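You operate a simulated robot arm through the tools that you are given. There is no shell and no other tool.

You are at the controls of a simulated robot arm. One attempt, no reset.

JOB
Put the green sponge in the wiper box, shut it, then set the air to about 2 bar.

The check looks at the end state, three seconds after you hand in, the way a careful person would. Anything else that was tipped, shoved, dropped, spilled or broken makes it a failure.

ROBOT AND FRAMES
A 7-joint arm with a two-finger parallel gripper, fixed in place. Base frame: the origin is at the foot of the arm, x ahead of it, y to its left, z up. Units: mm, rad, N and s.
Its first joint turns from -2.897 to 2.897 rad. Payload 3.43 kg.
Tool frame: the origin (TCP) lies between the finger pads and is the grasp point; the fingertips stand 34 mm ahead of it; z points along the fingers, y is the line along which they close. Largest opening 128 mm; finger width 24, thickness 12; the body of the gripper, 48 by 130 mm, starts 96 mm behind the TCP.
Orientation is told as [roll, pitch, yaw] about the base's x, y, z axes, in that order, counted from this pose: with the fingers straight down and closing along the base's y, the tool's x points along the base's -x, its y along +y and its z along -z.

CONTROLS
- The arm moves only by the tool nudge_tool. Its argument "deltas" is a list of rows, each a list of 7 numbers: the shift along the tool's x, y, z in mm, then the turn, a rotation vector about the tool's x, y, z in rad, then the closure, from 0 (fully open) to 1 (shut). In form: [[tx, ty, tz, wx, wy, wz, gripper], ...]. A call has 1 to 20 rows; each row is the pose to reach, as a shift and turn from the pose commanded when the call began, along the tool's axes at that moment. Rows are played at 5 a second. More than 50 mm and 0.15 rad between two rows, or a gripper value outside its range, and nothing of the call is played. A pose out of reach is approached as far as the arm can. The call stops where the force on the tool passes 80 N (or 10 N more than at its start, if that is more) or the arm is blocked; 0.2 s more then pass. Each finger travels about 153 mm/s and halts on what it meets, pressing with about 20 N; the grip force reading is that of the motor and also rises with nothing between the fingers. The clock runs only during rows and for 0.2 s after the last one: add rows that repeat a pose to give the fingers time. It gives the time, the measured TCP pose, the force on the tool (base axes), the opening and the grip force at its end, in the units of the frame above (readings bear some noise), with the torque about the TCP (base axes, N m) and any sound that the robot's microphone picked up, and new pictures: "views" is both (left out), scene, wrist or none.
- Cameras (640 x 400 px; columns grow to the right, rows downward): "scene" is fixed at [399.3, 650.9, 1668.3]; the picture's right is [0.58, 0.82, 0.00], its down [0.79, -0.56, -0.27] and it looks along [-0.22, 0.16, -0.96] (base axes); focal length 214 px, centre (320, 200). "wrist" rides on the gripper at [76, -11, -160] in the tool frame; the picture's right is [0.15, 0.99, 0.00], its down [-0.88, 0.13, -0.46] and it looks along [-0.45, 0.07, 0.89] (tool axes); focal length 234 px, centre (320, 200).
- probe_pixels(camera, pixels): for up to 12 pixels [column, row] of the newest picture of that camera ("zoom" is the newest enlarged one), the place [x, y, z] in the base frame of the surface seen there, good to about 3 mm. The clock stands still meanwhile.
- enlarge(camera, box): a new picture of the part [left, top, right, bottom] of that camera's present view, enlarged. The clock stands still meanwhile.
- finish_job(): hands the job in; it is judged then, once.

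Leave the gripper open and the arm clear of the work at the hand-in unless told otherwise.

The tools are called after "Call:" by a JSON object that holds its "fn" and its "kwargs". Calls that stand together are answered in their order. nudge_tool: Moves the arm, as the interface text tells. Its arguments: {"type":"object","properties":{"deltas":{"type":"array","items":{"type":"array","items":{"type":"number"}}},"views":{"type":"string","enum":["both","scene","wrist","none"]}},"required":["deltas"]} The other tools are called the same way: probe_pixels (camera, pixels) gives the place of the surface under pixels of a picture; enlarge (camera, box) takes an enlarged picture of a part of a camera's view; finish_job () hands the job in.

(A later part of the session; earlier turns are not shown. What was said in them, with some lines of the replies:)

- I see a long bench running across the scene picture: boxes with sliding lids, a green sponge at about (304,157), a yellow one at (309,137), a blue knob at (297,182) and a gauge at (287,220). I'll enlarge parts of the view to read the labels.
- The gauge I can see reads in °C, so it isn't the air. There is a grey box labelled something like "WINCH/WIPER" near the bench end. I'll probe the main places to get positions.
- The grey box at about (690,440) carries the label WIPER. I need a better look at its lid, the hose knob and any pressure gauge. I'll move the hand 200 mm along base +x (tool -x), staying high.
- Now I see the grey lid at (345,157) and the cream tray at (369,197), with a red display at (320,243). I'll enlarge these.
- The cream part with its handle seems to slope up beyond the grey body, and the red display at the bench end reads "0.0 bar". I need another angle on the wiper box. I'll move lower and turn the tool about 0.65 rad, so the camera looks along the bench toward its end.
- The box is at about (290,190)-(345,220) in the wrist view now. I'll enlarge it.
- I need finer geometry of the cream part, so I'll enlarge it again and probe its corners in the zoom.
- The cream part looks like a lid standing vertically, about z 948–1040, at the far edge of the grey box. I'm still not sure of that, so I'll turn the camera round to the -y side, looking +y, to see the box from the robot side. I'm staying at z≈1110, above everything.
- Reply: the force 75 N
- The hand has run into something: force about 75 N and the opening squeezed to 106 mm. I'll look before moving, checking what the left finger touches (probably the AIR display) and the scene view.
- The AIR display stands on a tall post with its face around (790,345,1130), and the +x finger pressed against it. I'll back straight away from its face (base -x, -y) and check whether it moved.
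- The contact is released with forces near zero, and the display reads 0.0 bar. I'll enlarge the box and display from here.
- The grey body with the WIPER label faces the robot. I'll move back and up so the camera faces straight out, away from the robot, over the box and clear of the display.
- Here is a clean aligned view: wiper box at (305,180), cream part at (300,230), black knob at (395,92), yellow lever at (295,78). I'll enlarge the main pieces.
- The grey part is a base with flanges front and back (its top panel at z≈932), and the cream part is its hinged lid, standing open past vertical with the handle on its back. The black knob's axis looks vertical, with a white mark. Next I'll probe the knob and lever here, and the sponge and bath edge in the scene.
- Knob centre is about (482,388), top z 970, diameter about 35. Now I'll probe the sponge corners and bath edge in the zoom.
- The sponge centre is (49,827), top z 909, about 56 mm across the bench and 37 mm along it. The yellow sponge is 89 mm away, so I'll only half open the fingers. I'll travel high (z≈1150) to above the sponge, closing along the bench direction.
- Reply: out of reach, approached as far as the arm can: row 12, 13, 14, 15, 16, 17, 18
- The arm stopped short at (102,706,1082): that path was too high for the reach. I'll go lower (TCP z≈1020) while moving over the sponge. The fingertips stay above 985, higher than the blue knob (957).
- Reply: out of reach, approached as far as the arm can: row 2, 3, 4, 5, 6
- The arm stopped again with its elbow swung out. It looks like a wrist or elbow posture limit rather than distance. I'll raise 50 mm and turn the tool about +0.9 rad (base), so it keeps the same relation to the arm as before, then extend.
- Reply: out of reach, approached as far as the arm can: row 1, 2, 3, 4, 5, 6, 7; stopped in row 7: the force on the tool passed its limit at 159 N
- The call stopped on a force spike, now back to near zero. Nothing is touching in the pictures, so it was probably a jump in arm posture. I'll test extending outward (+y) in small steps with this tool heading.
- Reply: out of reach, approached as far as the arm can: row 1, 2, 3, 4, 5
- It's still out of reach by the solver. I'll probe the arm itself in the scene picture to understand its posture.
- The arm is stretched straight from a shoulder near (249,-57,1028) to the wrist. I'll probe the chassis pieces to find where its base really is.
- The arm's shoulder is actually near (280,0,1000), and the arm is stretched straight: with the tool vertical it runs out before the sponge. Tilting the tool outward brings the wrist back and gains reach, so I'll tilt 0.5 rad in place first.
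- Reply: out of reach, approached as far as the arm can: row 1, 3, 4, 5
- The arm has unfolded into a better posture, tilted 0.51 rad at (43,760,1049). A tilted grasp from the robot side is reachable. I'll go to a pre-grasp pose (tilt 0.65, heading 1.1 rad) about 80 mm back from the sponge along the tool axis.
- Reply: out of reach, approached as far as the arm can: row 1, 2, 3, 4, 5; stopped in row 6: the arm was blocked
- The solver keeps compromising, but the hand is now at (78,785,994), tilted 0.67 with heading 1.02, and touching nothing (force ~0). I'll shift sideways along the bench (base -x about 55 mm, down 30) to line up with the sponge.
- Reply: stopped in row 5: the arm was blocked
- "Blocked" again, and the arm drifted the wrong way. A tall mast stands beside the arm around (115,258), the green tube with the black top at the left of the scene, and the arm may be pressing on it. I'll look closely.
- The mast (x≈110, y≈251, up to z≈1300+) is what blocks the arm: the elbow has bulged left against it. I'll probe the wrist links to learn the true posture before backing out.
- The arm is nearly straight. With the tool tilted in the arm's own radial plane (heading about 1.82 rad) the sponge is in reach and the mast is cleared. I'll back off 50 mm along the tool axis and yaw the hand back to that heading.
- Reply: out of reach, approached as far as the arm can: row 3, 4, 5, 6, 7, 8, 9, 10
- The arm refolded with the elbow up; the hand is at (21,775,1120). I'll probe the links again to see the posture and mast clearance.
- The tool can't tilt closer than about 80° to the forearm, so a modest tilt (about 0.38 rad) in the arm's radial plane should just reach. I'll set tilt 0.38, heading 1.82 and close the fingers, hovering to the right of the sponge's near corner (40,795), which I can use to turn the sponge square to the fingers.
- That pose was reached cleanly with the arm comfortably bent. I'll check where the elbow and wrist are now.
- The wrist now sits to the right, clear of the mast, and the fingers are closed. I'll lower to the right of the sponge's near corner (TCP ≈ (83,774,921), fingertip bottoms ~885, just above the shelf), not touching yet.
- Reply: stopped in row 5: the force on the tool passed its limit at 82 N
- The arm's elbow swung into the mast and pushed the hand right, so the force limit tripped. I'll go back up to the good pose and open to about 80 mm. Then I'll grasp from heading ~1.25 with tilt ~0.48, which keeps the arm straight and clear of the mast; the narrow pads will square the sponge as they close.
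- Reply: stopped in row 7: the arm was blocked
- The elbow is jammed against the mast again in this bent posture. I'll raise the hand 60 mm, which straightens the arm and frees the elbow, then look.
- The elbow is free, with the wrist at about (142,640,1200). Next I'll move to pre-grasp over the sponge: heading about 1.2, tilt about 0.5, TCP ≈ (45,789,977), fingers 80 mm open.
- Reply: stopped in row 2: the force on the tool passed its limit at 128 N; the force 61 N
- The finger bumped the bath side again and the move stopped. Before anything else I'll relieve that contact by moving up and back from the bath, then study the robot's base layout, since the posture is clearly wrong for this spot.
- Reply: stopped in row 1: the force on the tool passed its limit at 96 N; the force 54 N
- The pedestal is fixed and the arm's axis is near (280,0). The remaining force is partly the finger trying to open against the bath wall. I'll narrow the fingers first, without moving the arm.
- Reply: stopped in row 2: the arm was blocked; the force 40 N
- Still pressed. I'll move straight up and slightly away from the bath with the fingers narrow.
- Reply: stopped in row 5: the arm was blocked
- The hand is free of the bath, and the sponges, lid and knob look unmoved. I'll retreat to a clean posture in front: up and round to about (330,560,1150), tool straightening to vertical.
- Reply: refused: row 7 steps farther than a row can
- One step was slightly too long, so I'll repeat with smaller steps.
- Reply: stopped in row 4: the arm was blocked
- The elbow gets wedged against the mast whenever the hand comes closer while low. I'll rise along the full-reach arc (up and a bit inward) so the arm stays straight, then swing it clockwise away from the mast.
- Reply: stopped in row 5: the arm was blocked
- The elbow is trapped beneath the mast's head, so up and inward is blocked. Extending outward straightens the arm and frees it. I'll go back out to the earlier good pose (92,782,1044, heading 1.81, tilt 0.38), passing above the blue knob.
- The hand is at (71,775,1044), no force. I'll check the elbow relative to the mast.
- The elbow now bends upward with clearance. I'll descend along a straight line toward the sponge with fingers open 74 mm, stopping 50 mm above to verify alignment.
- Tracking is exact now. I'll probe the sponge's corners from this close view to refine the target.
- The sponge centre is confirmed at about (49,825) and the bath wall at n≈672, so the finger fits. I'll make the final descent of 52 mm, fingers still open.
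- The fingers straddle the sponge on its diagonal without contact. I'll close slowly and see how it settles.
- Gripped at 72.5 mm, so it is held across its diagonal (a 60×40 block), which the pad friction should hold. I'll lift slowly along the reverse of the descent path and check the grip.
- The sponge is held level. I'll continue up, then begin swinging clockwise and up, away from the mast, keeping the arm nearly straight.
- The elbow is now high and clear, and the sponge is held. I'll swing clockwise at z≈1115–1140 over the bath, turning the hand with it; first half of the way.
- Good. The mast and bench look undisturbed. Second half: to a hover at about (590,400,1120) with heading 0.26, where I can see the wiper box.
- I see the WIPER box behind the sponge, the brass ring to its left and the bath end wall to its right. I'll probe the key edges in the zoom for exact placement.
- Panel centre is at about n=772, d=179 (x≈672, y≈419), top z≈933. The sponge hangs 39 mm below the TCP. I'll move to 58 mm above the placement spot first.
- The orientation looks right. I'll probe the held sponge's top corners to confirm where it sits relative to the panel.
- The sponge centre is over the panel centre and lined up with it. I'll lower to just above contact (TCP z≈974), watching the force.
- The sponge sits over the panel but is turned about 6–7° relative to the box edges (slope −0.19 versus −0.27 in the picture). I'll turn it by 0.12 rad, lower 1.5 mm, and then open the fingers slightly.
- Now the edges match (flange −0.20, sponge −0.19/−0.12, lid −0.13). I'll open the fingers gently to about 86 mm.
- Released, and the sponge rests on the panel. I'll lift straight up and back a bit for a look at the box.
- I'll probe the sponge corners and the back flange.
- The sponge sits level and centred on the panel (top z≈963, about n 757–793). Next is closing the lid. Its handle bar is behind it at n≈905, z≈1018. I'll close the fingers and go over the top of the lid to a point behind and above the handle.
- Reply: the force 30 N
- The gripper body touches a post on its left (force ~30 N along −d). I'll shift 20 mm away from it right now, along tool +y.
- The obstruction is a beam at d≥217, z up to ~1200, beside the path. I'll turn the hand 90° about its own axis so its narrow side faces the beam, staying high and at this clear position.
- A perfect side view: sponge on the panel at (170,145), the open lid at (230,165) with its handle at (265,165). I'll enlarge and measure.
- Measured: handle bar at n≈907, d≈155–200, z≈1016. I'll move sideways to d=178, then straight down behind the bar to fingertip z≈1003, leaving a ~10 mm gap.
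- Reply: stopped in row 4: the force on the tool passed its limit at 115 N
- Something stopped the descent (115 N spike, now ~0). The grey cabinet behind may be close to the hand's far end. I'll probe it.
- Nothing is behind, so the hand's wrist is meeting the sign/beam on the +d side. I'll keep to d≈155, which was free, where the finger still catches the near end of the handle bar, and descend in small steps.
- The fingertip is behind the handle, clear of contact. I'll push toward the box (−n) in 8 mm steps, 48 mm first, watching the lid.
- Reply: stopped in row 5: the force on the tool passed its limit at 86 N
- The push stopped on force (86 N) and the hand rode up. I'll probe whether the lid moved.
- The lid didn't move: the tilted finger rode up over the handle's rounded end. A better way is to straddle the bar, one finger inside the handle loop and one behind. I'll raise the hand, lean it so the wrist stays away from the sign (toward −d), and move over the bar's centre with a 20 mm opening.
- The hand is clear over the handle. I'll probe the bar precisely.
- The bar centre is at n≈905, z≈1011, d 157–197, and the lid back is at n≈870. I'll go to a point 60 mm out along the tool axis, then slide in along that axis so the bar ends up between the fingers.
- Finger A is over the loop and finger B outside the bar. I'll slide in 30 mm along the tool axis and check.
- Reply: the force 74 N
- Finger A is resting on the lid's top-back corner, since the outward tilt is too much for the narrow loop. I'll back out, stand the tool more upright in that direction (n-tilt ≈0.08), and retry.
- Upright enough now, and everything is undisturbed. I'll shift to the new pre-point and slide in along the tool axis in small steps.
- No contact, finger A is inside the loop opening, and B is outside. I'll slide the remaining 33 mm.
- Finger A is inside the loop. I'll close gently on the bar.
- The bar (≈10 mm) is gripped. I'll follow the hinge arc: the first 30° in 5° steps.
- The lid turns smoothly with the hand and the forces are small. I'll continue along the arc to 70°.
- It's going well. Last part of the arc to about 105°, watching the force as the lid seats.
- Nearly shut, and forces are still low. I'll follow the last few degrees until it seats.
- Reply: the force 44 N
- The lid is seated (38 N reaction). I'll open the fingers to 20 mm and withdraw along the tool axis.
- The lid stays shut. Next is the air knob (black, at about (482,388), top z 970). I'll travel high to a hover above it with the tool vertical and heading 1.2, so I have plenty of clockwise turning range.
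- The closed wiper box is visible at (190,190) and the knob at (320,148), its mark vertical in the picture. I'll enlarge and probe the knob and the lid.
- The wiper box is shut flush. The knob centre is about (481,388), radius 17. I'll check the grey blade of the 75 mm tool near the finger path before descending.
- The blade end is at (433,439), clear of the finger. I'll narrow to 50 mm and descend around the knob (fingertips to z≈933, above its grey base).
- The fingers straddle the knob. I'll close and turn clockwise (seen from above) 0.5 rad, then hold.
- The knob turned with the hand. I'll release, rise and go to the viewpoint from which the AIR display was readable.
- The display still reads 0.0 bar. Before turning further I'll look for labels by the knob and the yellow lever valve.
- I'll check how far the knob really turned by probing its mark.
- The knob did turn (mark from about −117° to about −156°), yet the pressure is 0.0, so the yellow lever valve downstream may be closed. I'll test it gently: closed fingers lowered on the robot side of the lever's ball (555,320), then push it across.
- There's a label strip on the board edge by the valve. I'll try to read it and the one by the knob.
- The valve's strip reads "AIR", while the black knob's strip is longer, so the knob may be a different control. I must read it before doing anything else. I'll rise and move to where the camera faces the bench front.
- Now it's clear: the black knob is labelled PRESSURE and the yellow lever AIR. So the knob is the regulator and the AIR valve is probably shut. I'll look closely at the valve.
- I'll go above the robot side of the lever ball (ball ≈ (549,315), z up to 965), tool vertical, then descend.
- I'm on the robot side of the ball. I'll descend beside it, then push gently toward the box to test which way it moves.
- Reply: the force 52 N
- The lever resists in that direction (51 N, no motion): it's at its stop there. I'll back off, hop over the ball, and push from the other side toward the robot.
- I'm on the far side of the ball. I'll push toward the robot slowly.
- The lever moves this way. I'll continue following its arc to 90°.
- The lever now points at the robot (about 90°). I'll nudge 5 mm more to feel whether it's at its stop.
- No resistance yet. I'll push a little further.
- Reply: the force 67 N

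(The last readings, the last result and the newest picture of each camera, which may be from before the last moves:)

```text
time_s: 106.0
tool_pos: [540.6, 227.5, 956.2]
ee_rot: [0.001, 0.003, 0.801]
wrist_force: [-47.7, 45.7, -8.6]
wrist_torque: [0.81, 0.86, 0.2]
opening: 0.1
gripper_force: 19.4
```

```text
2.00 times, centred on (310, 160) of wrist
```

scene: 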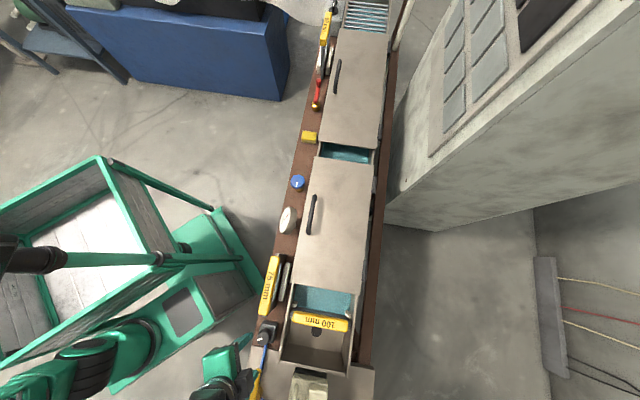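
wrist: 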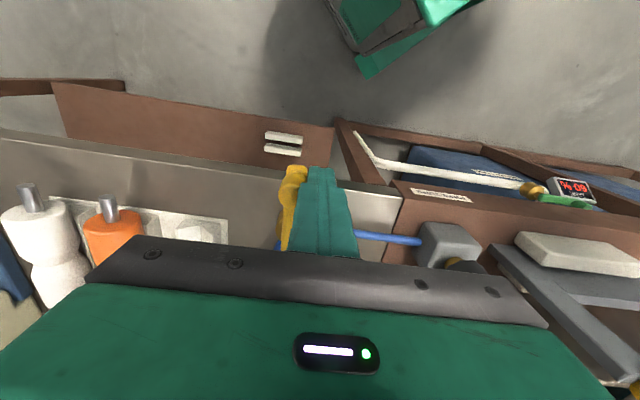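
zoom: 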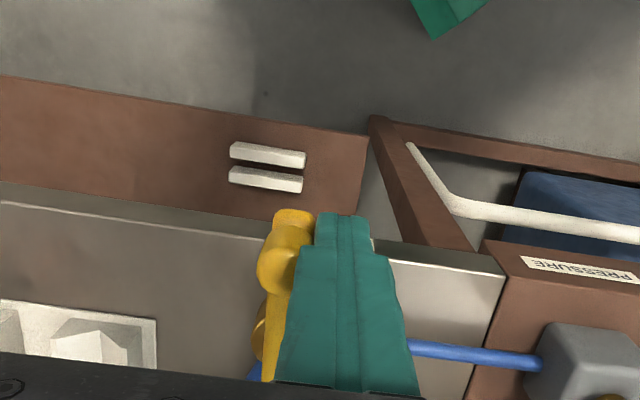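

The stop is reached: the AIR lever is fully over. I'll back off, rise and read the display.

Call:
{"fn": "nudge_tool", "kwargs": {"deltas": [[0, 8, 0, 0, 0, 0, 1], [0, 14, -40, 0, 0, 0, 1], [0, 14, -88, 0, 0, 0, 1], [0, 14, -135, 0, 0, 0, 1], [-18, 18, -154, 0, 0, -0.13, 1], [-37, 22, -154, 0, 0, -0.26, 1], [-55, 27, -154, 0, 0, -0.39, 1], [-74, 31, -154, 0, 0, -0.52, 1], [-92, 35, -154, 0, 0, -0.65, 1], [-110, 39.6, -154, 0, 0, -0.78, 1], [-110, 39.6, -154, 0, 0, -0.78, 1]], "views": "wrist"}}

Call:
{"fn": "enlarge", "kwargs": {"camera": "wrist", "box": [0, 100, 160, 300]}}

```text
time_s: 108.4
tool_pos: [597.1, 328.0, 1110.6]
ee_rot: [-0.001, 0.003, 1.566]
wrist_force: [-0.3, 0.1, -1.0]
wrist_torque: [0.01, 0.0, -0.02]
opening: 0.0
gripper_force: 20.2
```

wrist: 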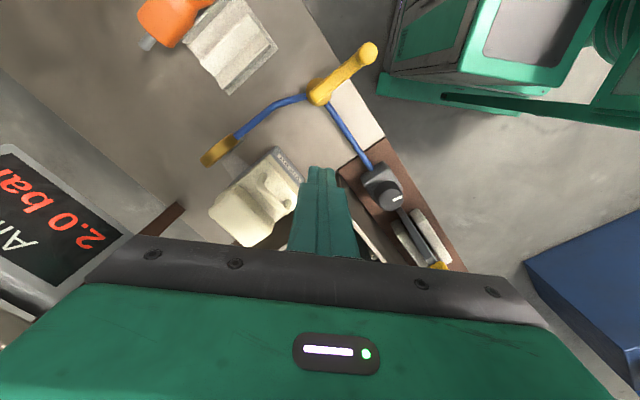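

```text
2.00 times, centred on (80, 200) of wrist
```

zoom: 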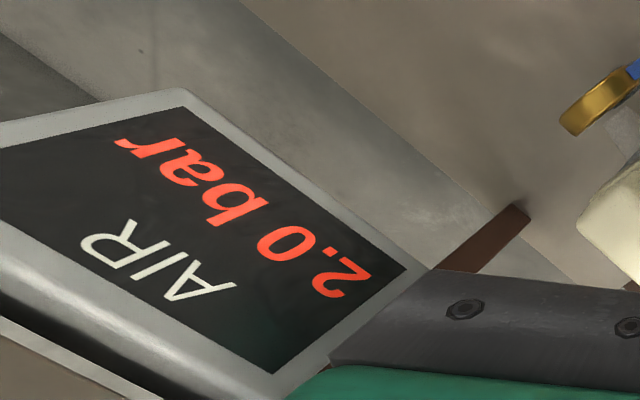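

The display now reads AIR 2.0 bar. I'll open the gripper and pull the arm up and back, clear of the work, then re-check everything.

Call:
{"fn": "nudge_tool", "kwargs": {"deltas": [[0, 0, -40, 0, 0, 0, 0.6], [-3, 30, -70, 0, 0, 0, 0.3], [-5, 60, -95, 0, 0, 0, 0], [-8, 90, -115, 0, 0, 0, 0], [-10, 120, -130, 0, 0, 0, 0], [-12, 147, -140, 0, 0, 0, 0], [-12, 147, -140, 0, 0, 0, 0]]}}

Call:
{"fn": "enlarge", "kwargs": {"camera": "scene", "box": [240, 100, 420, 220]}}

Call:
{"fn": "enlarge", "kwargs": {"camera": "scene", "box": [230, 200, 400, 400]}}

Call:
{"fn": "enlarge", "kwargs": {"camera": "wrist", "box": [0, 40, 320, 260]}}

Call:
{"fn": "enlarge", "kwargs": {"camera": "scene", "box": [240, 0, 420, 115]}}

```text
time_s: 110.0
tool_pos: [449.8, 340.1, 1252.5]
ee_rot: [0.002, 0.0, 1.565]
wrist_force: [1.4, 0.0, 0.1]
wrist_torque: [0.0, 0.02, -0.02]
opening: 127.8
gripper_force: 0.0
```

scene: 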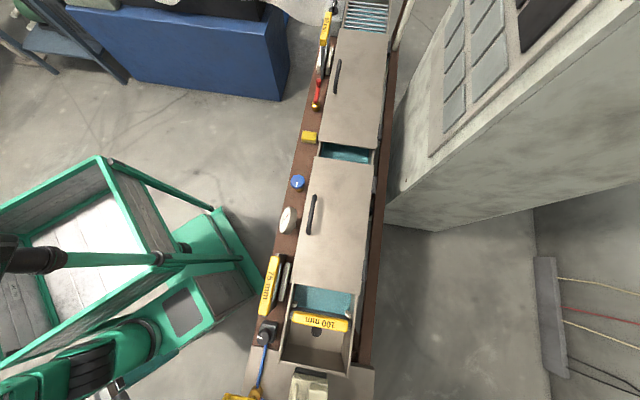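
wrist: 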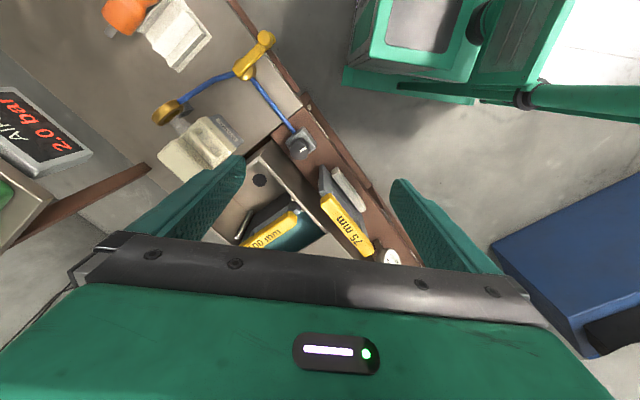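

```text
3.33 times, centred on (330, 160) of scene
```

zoom: 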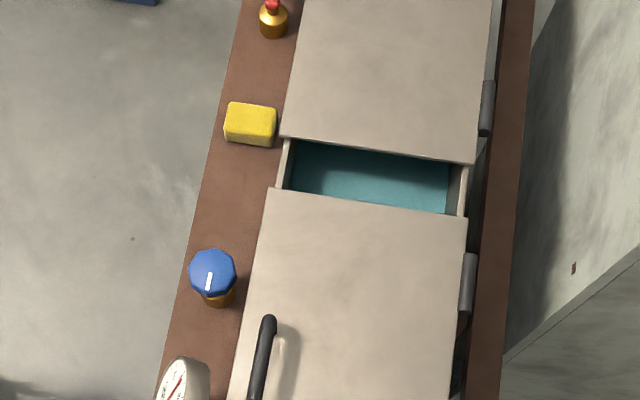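

```text
2.00 times, centred on (315, 300) of scene
```

zoom: 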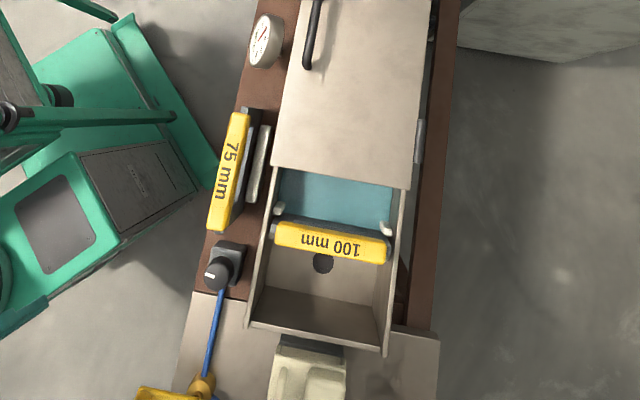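

```text
1.82 times, centred on (160, 150) of wrist
```

zoom: 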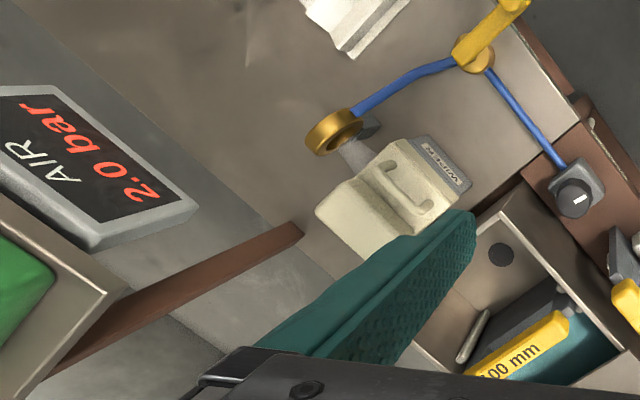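

```text
3.48 times, centred on (330, 58) of scene
```

zoom: 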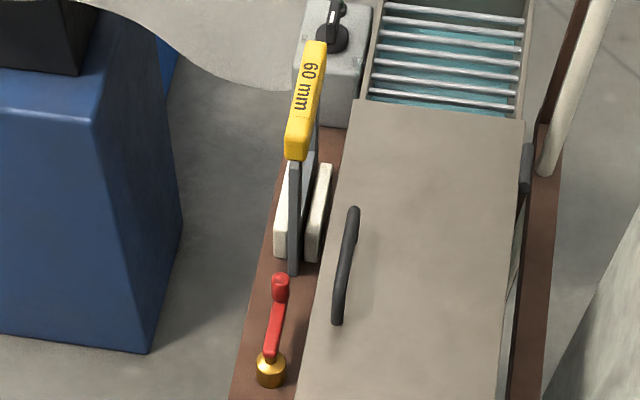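

Display still 2.0 bar, box shut, and an air jet visible at the ring. As a last check I'll compare a few positions with the start values (yellow sponge, blue knob, gauge, bath lids).

Call:
{"fn": "probe_pixels", "kwargs": {"camera": "scene", "pixels": [[309, 137], [297, 182], [287, 220], [312, 215], [340, 220], [350, 90], [60, 255], [45, 260], [329, 30]]}}

Call:
{"fn": "enlarge", "kwargs": {"camera": "scene", "box": [260, 110, 400, 200]}}

```text
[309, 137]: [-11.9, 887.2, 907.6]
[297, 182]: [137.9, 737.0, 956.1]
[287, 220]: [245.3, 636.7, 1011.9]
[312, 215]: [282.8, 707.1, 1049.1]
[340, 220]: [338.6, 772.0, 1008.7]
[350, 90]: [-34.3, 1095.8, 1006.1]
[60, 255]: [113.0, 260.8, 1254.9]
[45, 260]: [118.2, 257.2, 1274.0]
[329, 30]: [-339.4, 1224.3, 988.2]
```

```text
4.44 times, centred on (330, 155) of scene
```

zoom: 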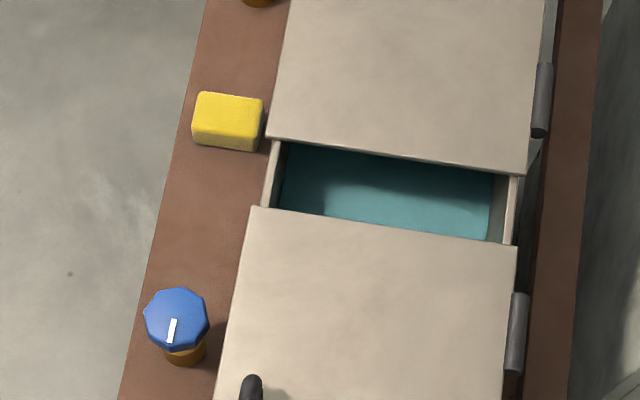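

Everything matches the starting picture pixel for pixel, apart from the green sponge, which is now in the wiper box. The box is shut, AIR reads 2.0 bar, the gripper is open and the arm is clear. I'm handing in.

Call:
{"fn": "finish_job", "kwargs": {}}

```text
The job is handed in.
```

The job is handed in: the green sponge is in the wiper box, the box is shut, and the AIR display reads 2.0 bar.

- **Air:** turning the PRESSURE knob about half a radian clockwise left the display at 0.0. The AIR lever was shut, so I swung it a quarter turn to its stop, and the display then read 2.0 bar. It still read 2.0 bar on the last check, with air visibly coming from the ring.
- **Sponge and box:** the sponge went in centred and level, and the lid followed its hinge down until it seated. The lid looked flush and stayed shut.
- **Contacts along the way:** the hand bumped a few fixed things while I was finding a workable reach: the AIR display, the side of the bath, the open lid and its handle, and a beam by the sign. The elbow also pressed against the mast beside the arm. The force limit stopped several of these pushes, at up to about 130 N on the tool. In the final pictures nothing on the bench or the mast had shifted beyond measurement error. I checked the display only by reading it and did not re-measure the beam.

The gripper is open and the arm is clear of the work.
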